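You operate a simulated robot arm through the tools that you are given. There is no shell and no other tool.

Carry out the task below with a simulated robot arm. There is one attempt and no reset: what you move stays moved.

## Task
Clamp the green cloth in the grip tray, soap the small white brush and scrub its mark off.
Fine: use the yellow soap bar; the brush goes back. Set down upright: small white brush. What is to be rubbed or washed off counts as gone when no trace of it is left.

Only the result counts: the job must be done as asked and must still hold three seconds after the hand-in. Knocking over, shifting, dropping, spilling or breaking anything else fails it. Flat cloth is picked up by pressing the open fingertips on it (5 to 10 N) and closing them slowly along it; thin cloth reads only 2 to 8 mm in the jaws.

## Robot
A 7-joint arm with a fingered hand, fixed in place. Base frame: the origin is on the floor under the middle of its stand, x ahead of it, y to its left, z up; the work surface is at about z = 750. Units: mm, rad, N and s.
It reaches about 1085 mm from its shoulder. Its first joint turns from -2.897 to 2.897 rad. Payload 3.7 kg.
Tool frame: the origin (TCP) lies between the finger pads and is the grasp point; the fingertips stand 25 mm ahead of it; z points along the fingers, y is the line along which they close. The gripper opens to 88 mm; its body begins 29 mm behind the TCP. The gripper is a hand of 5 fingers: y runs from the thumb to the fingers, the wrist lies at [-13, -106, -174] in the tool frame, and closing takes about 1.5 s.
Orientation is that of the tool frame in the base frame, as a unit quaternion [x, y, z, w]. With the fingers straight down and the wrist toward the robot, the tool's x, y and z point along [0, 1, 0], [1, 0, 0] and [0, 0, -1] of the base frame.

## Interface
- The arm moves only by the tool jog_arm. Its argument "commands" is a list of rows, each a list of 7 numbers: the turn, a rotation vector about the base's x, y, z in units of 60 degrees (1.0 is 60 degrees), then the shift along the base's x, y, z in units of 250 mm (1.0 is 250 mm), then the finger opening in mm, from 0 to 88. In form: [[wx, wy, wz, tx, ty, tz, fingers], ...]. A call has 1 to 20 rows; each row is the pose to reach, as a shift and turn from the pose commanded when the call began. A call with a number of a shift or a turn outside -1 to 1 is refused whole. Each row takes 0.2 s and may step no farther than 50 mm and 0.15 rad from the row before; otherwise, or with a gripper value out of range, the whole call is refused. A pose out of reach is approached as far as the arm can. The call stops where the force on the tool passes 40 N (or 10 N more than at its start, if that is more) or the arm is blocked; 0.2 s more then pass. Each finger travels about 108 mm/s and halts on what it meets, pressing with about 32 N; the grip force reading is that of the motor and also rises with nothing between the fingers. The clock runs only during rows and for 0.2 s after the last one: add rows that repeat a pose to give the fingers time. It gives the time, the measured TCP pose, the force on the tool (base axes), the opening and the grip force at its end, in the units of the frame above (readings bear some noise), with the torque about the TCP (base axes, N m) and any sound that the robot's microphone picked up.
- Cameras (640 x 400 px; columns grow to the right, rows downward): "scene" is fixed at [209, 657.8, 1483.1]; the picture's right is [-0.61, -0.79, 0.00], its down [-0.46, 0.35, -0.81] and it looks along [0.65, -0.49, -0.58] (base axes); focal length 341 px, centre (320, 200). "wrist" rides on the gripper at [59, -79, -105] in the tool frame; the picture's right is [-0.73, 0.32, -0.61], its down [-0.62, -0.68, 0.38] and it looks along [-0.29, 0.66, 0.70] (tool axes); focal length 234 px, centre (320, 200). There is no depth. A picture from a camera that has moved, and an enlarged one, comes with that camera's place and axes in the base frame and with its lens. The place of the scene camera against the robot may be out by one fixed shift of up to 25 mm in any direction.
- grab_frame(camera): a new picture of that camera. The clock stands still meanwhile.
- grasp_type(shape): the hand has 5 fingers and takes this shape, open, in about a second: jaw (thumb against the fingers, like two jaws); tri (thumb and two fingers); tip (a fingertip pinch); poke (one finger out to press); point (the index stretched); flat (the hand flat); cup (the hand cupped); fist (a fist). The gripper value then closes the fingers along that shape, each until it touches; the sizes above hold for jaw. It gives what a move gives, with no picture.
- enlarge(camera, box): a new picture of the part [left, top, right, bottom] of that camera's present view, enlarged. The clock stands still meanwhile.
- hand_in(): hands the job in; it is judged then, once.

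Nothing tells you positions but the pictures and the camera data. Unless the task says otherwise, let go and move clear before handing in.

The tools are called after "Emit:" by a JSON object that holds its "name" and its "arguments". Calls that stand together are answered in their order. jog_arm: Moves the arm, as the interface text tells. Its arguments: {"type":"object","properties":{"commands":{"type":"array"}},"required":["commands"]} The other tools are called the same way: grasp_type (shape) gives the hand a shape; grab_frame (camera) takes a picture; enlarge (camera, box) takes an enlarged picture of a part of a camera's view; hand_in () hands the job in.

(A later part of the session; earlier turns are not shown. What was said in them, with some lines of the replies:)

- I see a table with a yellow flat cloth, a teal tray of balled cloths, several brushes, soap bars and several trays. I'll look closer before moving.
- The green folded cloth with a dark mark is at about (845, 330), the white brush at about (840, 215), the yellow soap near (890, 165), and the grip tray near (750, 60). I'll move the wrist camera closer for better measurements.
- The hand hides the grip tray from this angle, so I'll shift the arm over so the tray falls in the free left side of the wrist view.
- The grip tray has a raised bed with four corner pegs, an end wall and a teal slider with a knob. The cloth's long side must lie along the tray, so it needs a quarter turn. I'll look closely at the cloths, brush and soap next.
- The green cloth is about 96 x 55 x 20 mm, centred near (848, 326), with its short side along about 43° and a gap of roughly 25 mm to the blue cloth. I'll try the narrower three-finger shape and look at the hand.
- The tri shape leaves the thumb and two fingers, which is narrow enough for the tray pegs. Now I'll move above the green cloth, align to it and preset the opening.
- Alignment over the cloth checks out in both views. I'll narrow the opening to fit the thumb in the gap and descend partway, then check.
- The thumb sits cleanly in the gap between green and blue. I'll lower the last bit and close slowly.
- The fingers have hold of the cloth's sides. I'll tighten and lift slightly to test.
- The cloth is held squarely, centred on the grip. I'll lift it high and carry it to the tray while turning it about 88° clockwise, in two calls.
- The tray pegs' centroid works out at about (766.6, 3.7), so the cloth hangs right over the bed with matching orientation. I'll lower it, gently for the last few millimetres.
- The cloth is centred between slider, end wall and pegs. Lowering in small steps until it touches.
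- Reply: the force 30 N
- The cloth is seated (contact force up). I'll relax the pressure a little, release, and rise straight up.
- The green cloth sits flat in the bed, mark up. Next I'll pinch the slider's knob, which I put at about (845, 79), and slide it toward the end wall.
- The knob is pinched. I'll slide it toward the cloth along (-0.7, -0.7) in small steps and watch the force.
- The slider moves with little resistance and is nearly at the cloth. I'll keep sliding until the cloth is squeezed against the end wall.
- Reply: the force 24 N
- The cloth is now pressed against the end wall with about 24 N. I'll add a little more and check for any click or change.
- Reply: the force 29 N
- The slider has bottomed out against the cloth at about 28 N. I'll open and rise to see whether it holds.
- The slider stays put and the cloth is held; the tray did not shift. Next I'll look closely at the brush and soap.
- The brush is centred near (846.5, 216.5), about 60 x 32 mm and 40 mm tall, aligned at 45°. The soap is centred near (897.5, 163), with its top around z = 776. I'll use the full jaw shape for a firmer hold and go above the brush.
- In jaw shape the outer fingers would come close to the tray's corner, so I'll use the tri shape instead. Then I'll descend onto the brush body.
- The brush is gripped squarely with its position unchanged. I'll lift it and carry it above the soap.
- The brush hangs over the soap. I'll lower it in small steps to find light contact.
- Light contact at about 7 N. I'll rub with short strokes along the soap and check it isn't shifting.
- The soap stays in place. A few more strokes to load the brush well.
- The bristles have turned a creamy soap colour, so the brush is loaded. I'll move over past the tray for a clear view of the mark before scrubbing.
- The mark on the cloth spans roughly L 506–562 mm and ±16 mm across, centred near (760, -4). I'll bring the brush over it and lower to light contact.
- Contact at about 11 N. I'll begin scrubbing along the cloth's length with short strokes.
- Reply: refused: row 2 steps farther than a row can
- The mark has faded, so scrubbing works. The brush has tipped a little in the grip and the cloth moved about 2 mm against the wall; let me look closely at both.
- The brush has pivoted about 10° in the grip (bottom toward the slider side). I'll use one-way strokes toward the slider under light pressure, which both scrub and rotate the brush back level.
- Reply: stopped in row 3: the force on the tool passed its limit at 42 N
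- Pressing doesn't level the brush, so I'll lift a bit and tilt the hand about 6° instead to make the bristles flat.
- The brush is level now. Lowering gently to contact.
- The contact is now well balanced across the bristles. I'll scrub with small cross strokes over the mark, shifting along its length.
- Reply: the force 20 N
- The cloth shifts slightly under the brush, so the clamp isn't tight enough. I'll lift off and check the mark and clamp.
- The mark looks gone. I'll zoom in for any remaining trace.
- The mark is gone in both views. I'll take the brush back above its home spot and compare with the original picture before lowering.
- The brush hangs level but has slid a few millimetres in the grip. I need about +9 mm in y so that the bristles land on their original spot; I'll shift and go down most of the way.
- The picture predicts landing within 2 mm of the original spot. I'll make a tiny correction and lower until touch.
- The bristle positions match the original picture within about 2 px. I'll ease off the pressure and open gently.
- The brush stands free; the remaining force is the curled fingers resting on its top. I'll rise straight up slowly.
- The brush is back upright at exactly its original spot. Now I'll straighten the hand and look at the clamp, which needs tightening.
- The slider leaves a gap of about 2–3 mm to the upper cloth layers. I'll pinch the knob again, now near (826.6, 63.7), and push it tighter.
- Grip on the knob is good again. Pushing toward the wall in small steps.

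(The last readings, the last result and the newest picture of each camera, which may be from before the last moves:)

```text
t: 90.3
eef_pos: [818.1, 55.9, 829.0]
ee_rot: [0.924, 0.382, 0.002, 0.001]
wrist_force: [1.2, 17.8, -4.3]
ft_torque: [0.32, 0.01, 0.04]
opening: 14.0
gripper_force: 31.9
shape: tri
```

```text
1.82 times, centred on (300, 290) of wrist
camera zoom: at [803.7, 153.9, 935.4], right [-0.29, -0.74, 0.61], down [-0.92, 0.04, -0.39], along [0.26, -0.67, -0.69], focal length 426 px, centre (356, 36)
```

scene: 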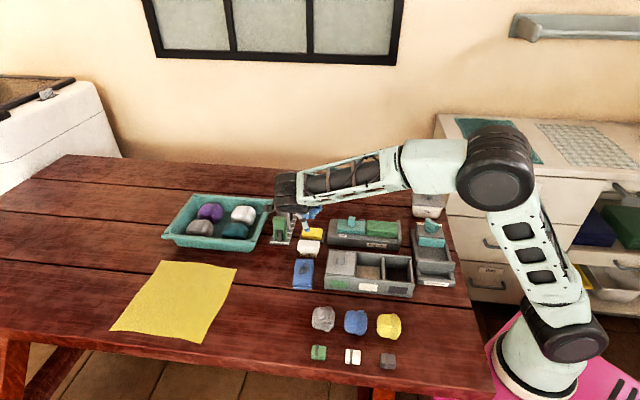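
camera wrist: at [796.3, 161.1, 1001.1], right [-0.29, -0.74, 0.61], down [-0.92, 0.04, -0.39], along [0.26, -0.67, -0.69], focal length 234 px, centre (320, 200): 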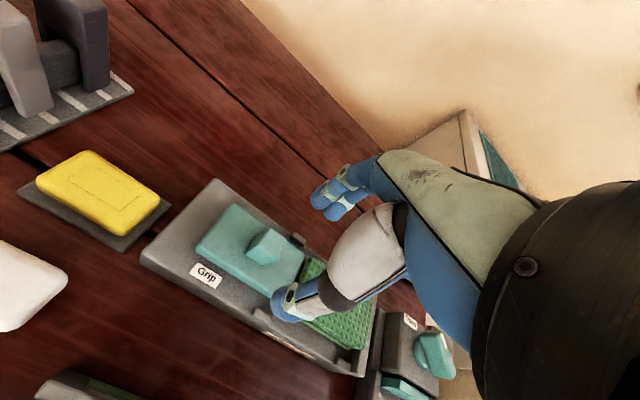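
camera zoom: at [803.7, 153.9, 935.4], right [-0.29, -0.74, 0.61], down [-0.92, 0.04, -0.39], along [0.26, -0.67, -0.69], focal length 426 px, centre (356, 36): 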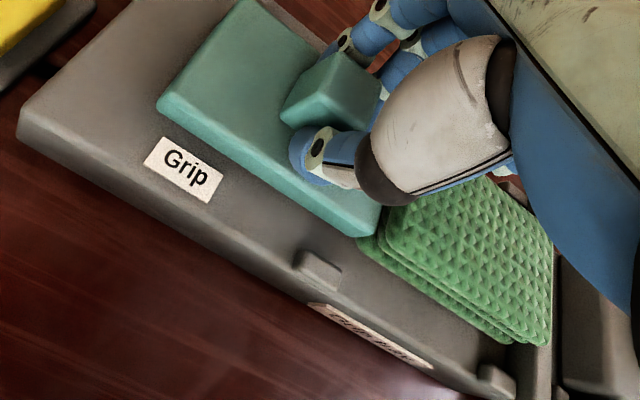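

My first re-grip was actually centred; this one slid to the knob's edge. The slider seems blocked by the cloth. I'll re-centre on the knob and give one firm push to be sure.

Emit:
{"name": "jog_arm", "arguments": {"commands": [[0, 0, 0, 0, 0, 0, 24], [0, 0, 0, 0, 0, 0, 36], [0, 0, 0, 0.016, 0.016, 0, 40], [0, 0, 0, 0.032, 0.032, 0, 40], [0, 0, 0, 0.032, 0.032, -0.006, 40], [0, 0, 0, 0.032, 0.032, -0.006, 32], [0, 0, 0, 0.032, 0.032, -0.006, 24], [0, 0, 0, 0.032, 0.032, -0.006, 16], [0, 0, 0, 0.032, 0.032, -0.006, 8], [0, 0, 0, 0.032, 0.032, -0.006, 8]]}}

Emit:
{"name": "enlarge", "arguments": {"camera": "wrist", "box": [180, 180, 420, 400]}}

Emit:
{"name": "enlarge", "arguments": {"camera": "scene", "box": [335, 200, 415, 255]}}

```text
t: 92.5
eef_pos: [826.5, 62.2, 828.4]
ee_rot: [0.925, 0.38, 0.002, 0.001]
wrist_force: [0.5, 1.5, 2.7]
ft_torque: [0.04, 0.04, 0.02]
opening: 21.4
gripper_force: 32.5
shape: tri
```

```text
1.82 times, centred on (300, 290) of wrist
camera zoom: at [811.0, 160.1, 934.2], right [-0.29, -0.74, 0.61], down [-0.92, 0.04, -0.39], along [0.26, -0.67, -0.69], focal length 426 px, centre (356, 36)
```

zoom: 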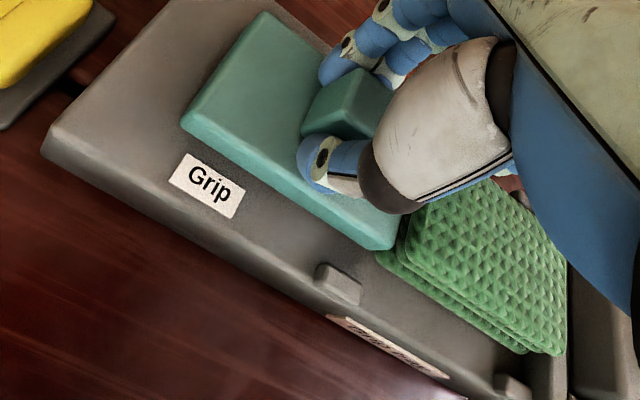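

```text
7.27 times, centred on (375, 228) of scene
camera zoom: at [209.0, 657.8, 1483.1], right [-0.61, -0.79, 0.0], down [-0.46, 0.35, -0.81], along [0.65, -0.49, -0.58], focal length 2480 px, centre (-80, 0)
```

zoom: 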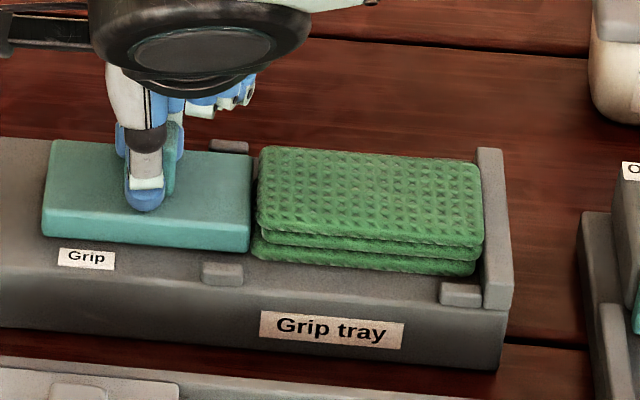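

Emit:
{"name": "jog_arm", "arguments": {"commands": [[0, 0, 0, -0.005, -0.005, 0, 8], [0, 0, 0, -0.01, -0.01, 0, 8], [0, 0, 0, -0.015, -0.015, 0, 8], [0, 0, 0, -0.015, -0.015, 0, 8]]}}

Emit:
{"name": "enlarge", "arguments": {"camera": "scene", "box": [335, 200, 415, 255]}}

Emit:
{"name": "enlarge", "arguments": {"camera": "scene", "box": [364, 215, 380, 240]}}

```text
t: 93.5
eef_pos: [821.9, 60.3, 827.7]
ee_rot: [0.924, 0.381, 0.002, 0.001]
wrist_force: [16.1, 18.6, 3.9]
ft_torque: [0.31, -0.29, 0.24]
opening: 21.0
gripper_force: 32.3
shape: tri
```

```text
7.27 times, centred on (375, 228) of scene
camera zoom: at [209.0, 657.8, 1483.1], right [-0.61, -0.79, 0.0], down [-0.46, 0.35, -0.81], along [0.65, -0.49, -0.58], focal length 2480 px, centre (-80, 0)
```

zoom: 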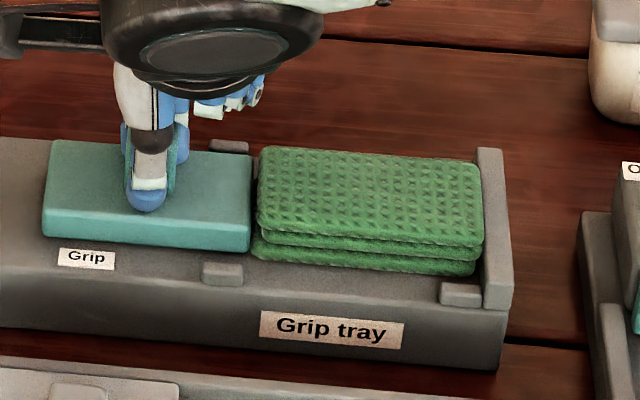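

```text
16.00 times, centred on (372, 228) of scene
camera zoom: at [209.0, 657.8, 1483.1], right [-0.61, -0.79, 0.0], down [-0.46, 0.35, -0.81], along [0.65, -0.49, -0.58], focal length 5457 px, centre (-512, -240)
```

zoom: 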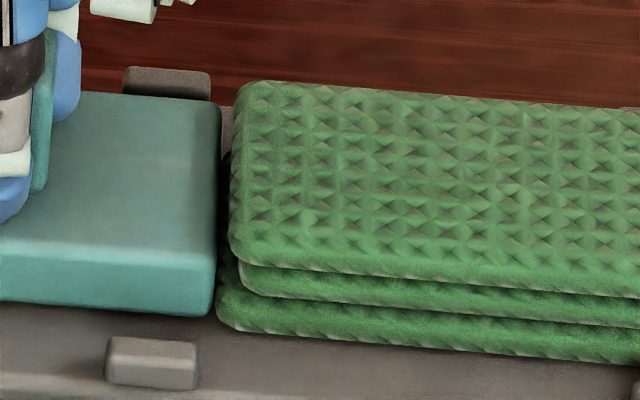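

The slider won't go further even at about 25 N. I'll let go and look straight down at the slider–cloth contact line.

Emit:
{"name": "jog_arm", "arguments": {"commands": [[0, 0, 0, 0, 0, 0, 20], [0, 0, 0, 0, 0, 0, 32], [0, 0, 0, 0, 0, 0, 44], [0, 0, 0, 0, 0, 0, 56], [0, 0, 0, 0, 0, 0.08, 60], [0, 0, 0, 0, 0, 0.2, 60], [0, 0, 0, -0.02, -0.16, 0.2, 60], [0, 0, 0, -0.04, -0.32, 0.2, 60], [0, 0, 0, -0.06, -0.48, 0.2, 60], [0, 0, 0, -0.06, -0.48, 0.2, 60]]}}

Emit:
{"name": "grab_frame", "arguments": {"camera": "wrist"}}

Emit:
{"name": "enlarge", "arguments": {"camera": "scene", "box": [335, 200, 415, 255]}}

```text
t: 95.8
eef_pos: [807.6, -60.8, 878.7]
ee_rot: [0.925, 0.38, 0.001, 0.001]
wrist_force: [-0.9, -0.7, 0.2]
ft_torque: [0.01, 0.0, 0.04]
opening: 59.7
gripper_force: 0.0
shape: tri
```

```text
taken
camera wrist: at [793.0, 37.9, 984.5], right [-0.29, -0.74, 0.61], down [-0.92, 0.04, -0.39], along [0.26, -0.67, -0.69], focal length 234 px, centre (320, 200)
```

wrist: 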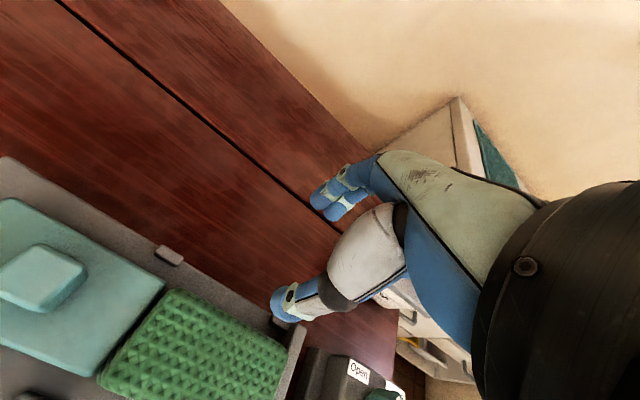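

```text
7.27 times, centred on (375, 228) of scene
camera zoom: at [209.0, 657.8, 1483.1], right [-0.61, -0.79, 0.0], down [-0.46, 0.35, -0.81], along [0.65, -0.49, -0.58], focal length 2480 px, centre (-80, 0)
```

zoom: 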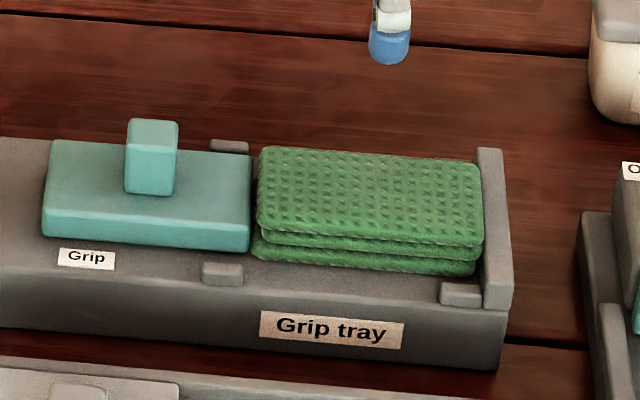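

Emit:
{"name": "enlarge", "arguments": {"camera": "wrist", "box": [80, 270, 180, 390]}}

Emit:
{"name": "enlarge", "arguments": {"camera": "wrist", "box": [90, 270, 310, 400]}}

```text
3.33 times, centred on (130, 330) of wrist
camera zoom: at [793.0, 37.9, 984.5], right [-0.29, -0.74, 0.61], down [-0.92, 0.04, -0.39], along [0.26, -0.67, -0.69], focal length 781 px, centre (953, -233)
```

zoom: 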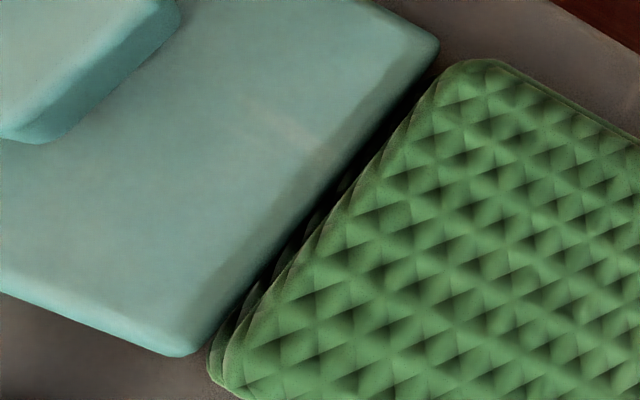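

```text
2.91 times, centred on (200, 335) of wrist
camera zoom: at [793.0, 37.9, 984.5], right [-0.29, -0.74, 0.61], down [-0.92, 0.04, -0.39], along [0.26, -0.67, -0.69], focal length 681 px, centre (669, -193)
```

zoom: 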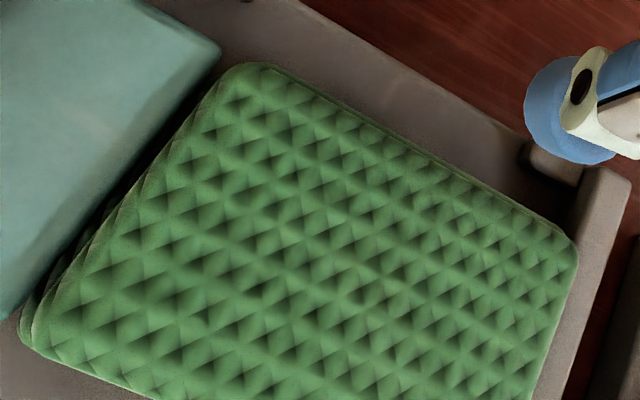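

Emit:
{"name": "enlarge", "arguments": {"camera": "wrist", "box": [110, 320, 200, 400]}}

Emit:
{"name": "enlarge", "arguments": {"camera": "scene", "box": [368, 216, 392, 238]}}

Emit:
{"name": "enlarge", "arguments": {"camera": "scene", "box": [384, 216, 408, 238]}}

```text
5.00 times, centred on (155, 360) of wrist
camera zoom: at [793.0, 37.9, 984.5], right [-0.29, -0.74, 0.61], down [-0.92, 0.04, -0.39], along [0.26, -0.67, -0.69], focal length 1171 px, centre (1145, -600)
```

zoom: 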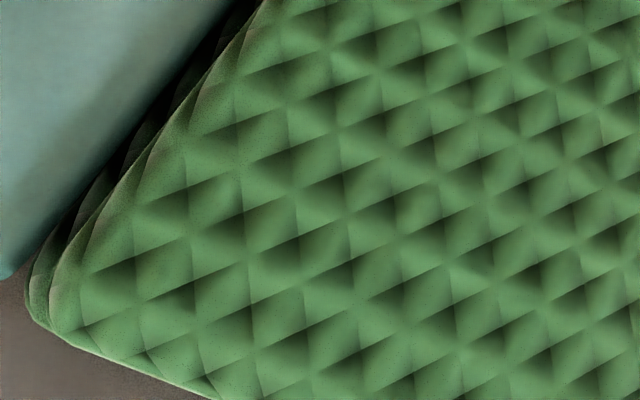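

```text
16.00 times, centred on (380, 227) of scene
camera zoom: at [209.0, 657.8, 1483.1], right [-0.61, -0.79, 0.0], down [-0.46, 0.35, -0.81], along [0.65, -0.49, -0.58], focal length 5457 px, centre (-640, -232)
```

zoom: 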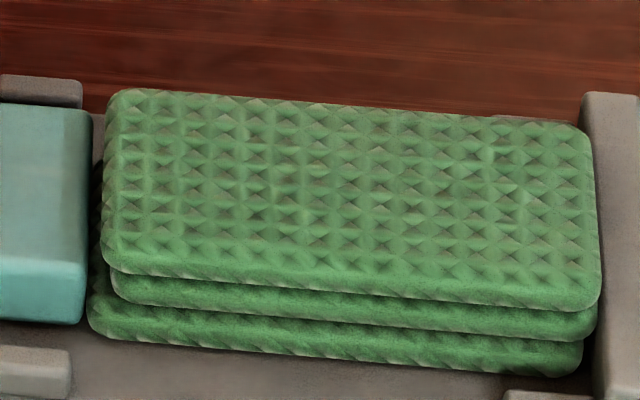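

```text
16.00 times, centred on (396, 227) of scene
camera zoom: at [209.0, 657.8, 1483.1], right [-0.61, -0.79, 0.0], down [-0.46, 0.35, -0.81], along [0.65, -0.49, -0.58], focal length 5457 px, centre (-896, -232)
```

zoom: 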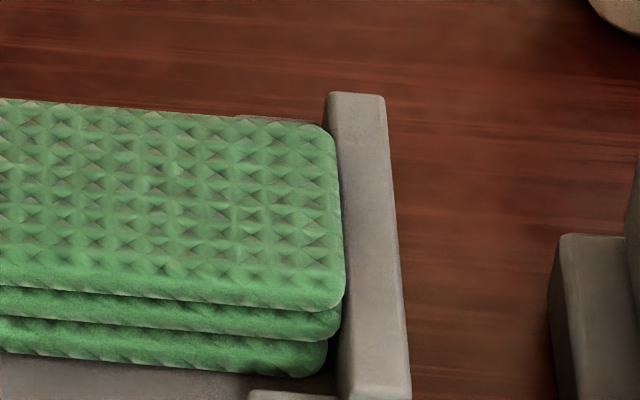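

Seen from both cameras, the cloth is clean, its lower edge bears on the slider and its upper edge on the end wall. I'll take one more full close view of the cloth surface to make sure no trace of the mark remains.

Emit:
{"name": "jog_arm", "arguments": {"commands": [[0, 0, 0, -0.1, 0.012, 0, 60], [0, 0, 0, -0.2, 0.024, 0, 60], [0, 0, 0, -0.2, 0.024, 0, 60]]}}

Emit:
{"name": "enlarge", "arguments": {"camera": "wrist", "box": [90, 200, 290, 380]}}

Emit:
{"name": "enlarge", "arguments": {"camera": "wrist", "box": [150, 230, 250, 320]}}

Emit:
{"name": "enlarge", "arguments": {"camera": "scene", "box": [255, 220, 335, 300]}}

Emit:
{"name": "grab_frame", "arguments": {"camera": "scene"}}

```text
t: 96.5
eef_pos: [757.9, -55.5, 880.0]
ee_rot: [0.925, 0.38, 0.002, 0.001]
wrist_force: [0.6, 0.6, 0.3]
ft_torque: [0.01, -0.02, -0.01]
opening: 59.7
gripper_force: 0.1
shape: tri
```

```text
2.22 times, centred on (190, 290) of wrist
camera zoom: at [743.0, 42.9, 985.2], right [-0.29, -0.74, 0.61], down [-0.92, 0.05, -0.39], along [0.26, -0.67, -0.69], focal length 520 px, centre (609, 0)
```

zoom: 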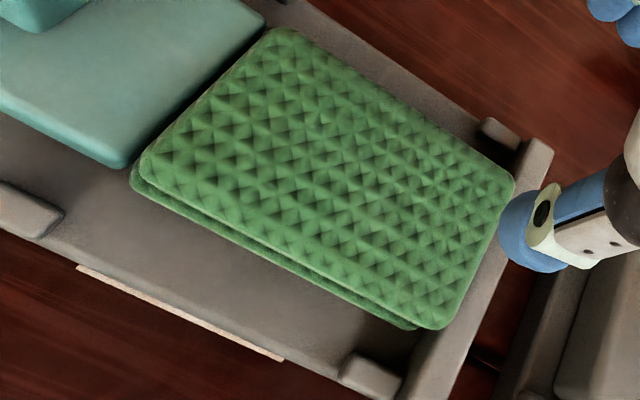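

```text
4.44 times, centred on (200, 275) of wrist
camera zoom: at [743.0, 42.9, 985.2], right [-0.29, -0.74, 0.61], down [-0.92, 0.05, -0.39], along [0.26, -0.67, -0.69], focal length 1041 px, centre (853, -133)
```

zoom: 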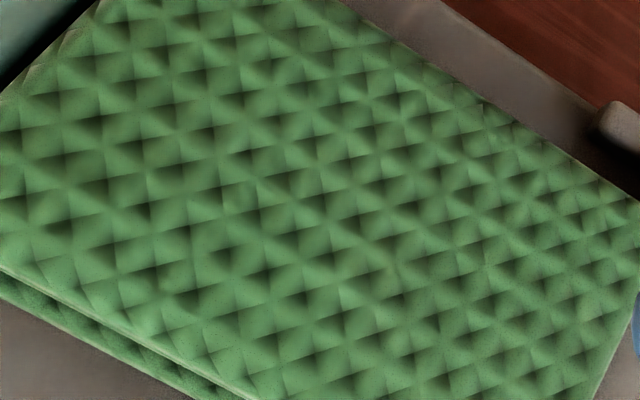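

```text
5.00 times, centred on (295, 260) of scene
camera zoom: at [209.0, 657.8, 1483.1], right [-0.61, -0.79, 0.0], down [-0.46, 0.35, -0.81], along [0.65, -0.49, -0.58], focal length 1705 px, centre (445, -100)
```

zoom: 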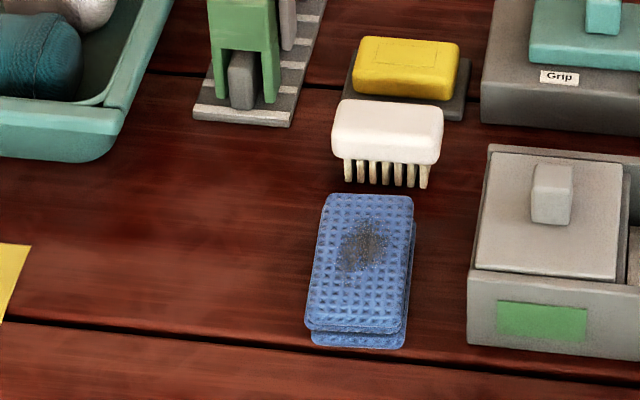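

```text
taken
```

scene: 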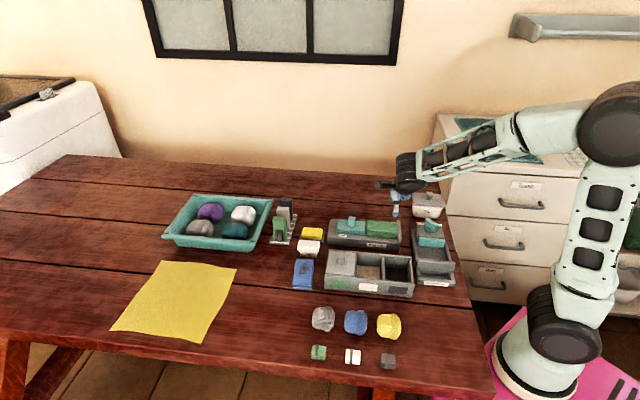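

The green cloth is clean and held between slider and wall, the brush stands upright in its place, and everything else is where it was. I'll raise the arm clear and hand in.

Emit:
{"name": "jog_arm", "arguments": {"commands": [[0, 0, 0, 0, 0, 0.16, 60], [0, 0, 0, -0.1, 0, 0.32, 60], [0, 0, 0, -0.24, 0, 0.44, 60], [0, 0, 0, -0.36, 0, 0.56, 60], [0, 0, 0, -0.36, 0, 0.56, 60]]}}

Emit:
{"name": "enlarge", "arguments": {"camera": "scene", "box": [240, 180, 480, 330]}}

```text
t: 97.8
eef_pos: [664.6, -56.2, 1017.0]
ee_rot: [0.925, 0.381, 0.001, 0.001]
wrist_force: [-0.8, -0.6, -0.2]
ft_torque: [-0.01, -0.03, 0.04]
opening: 59.6
gripper_force: 0.0
shape: tri
```

```text
2.67 times, centred on (360, 255) of scene
camera zoom: at [209.0, 657.8, 1483.1], right [-0.61, -0.79, 0.0], down [-0.46, 0.35, -0.81], along [0.65, -0.49, -0.58], focal length 910 px, centre (213, 53)
```

zoom: 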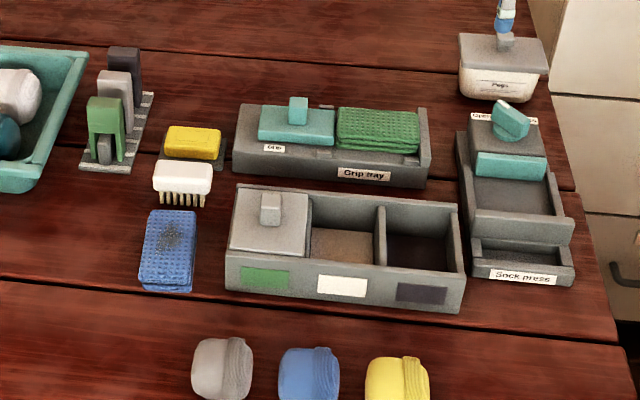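

Everything is in order: the clean green cloth is in the grip tray, the brush is upright at its original spot, and the arm is clear. Handing in.

Emit:
{"name": "hand_in", "arguments": {}}

```text
The job is handed in.
```

I've handed the job in. The green cloth is in the grip tray with its mark scrubbed off, and the small white brush is standing upright on its original spot.

- **Mark:** I soaped the brush on the yellow bar and scrubbed. Close views from both cameras afterwards showed no trace left.
- **Clamp:** This is the part I'm least sure of. I pushed the slider up against the cloth with about 25 N and it wouldn't go further. During scrubbing the cloth still shifted about 2 mm along the tray and 3–4 mm across it. A second push afterwards didn't move the slider. In the pictures the cloth touches both the slider and the end wall, but I couldn't confirm how firmly it is held.
- **Other objects:** Nothing else looked moved in the final pictures, including the soap, the blue cloth and the tray.
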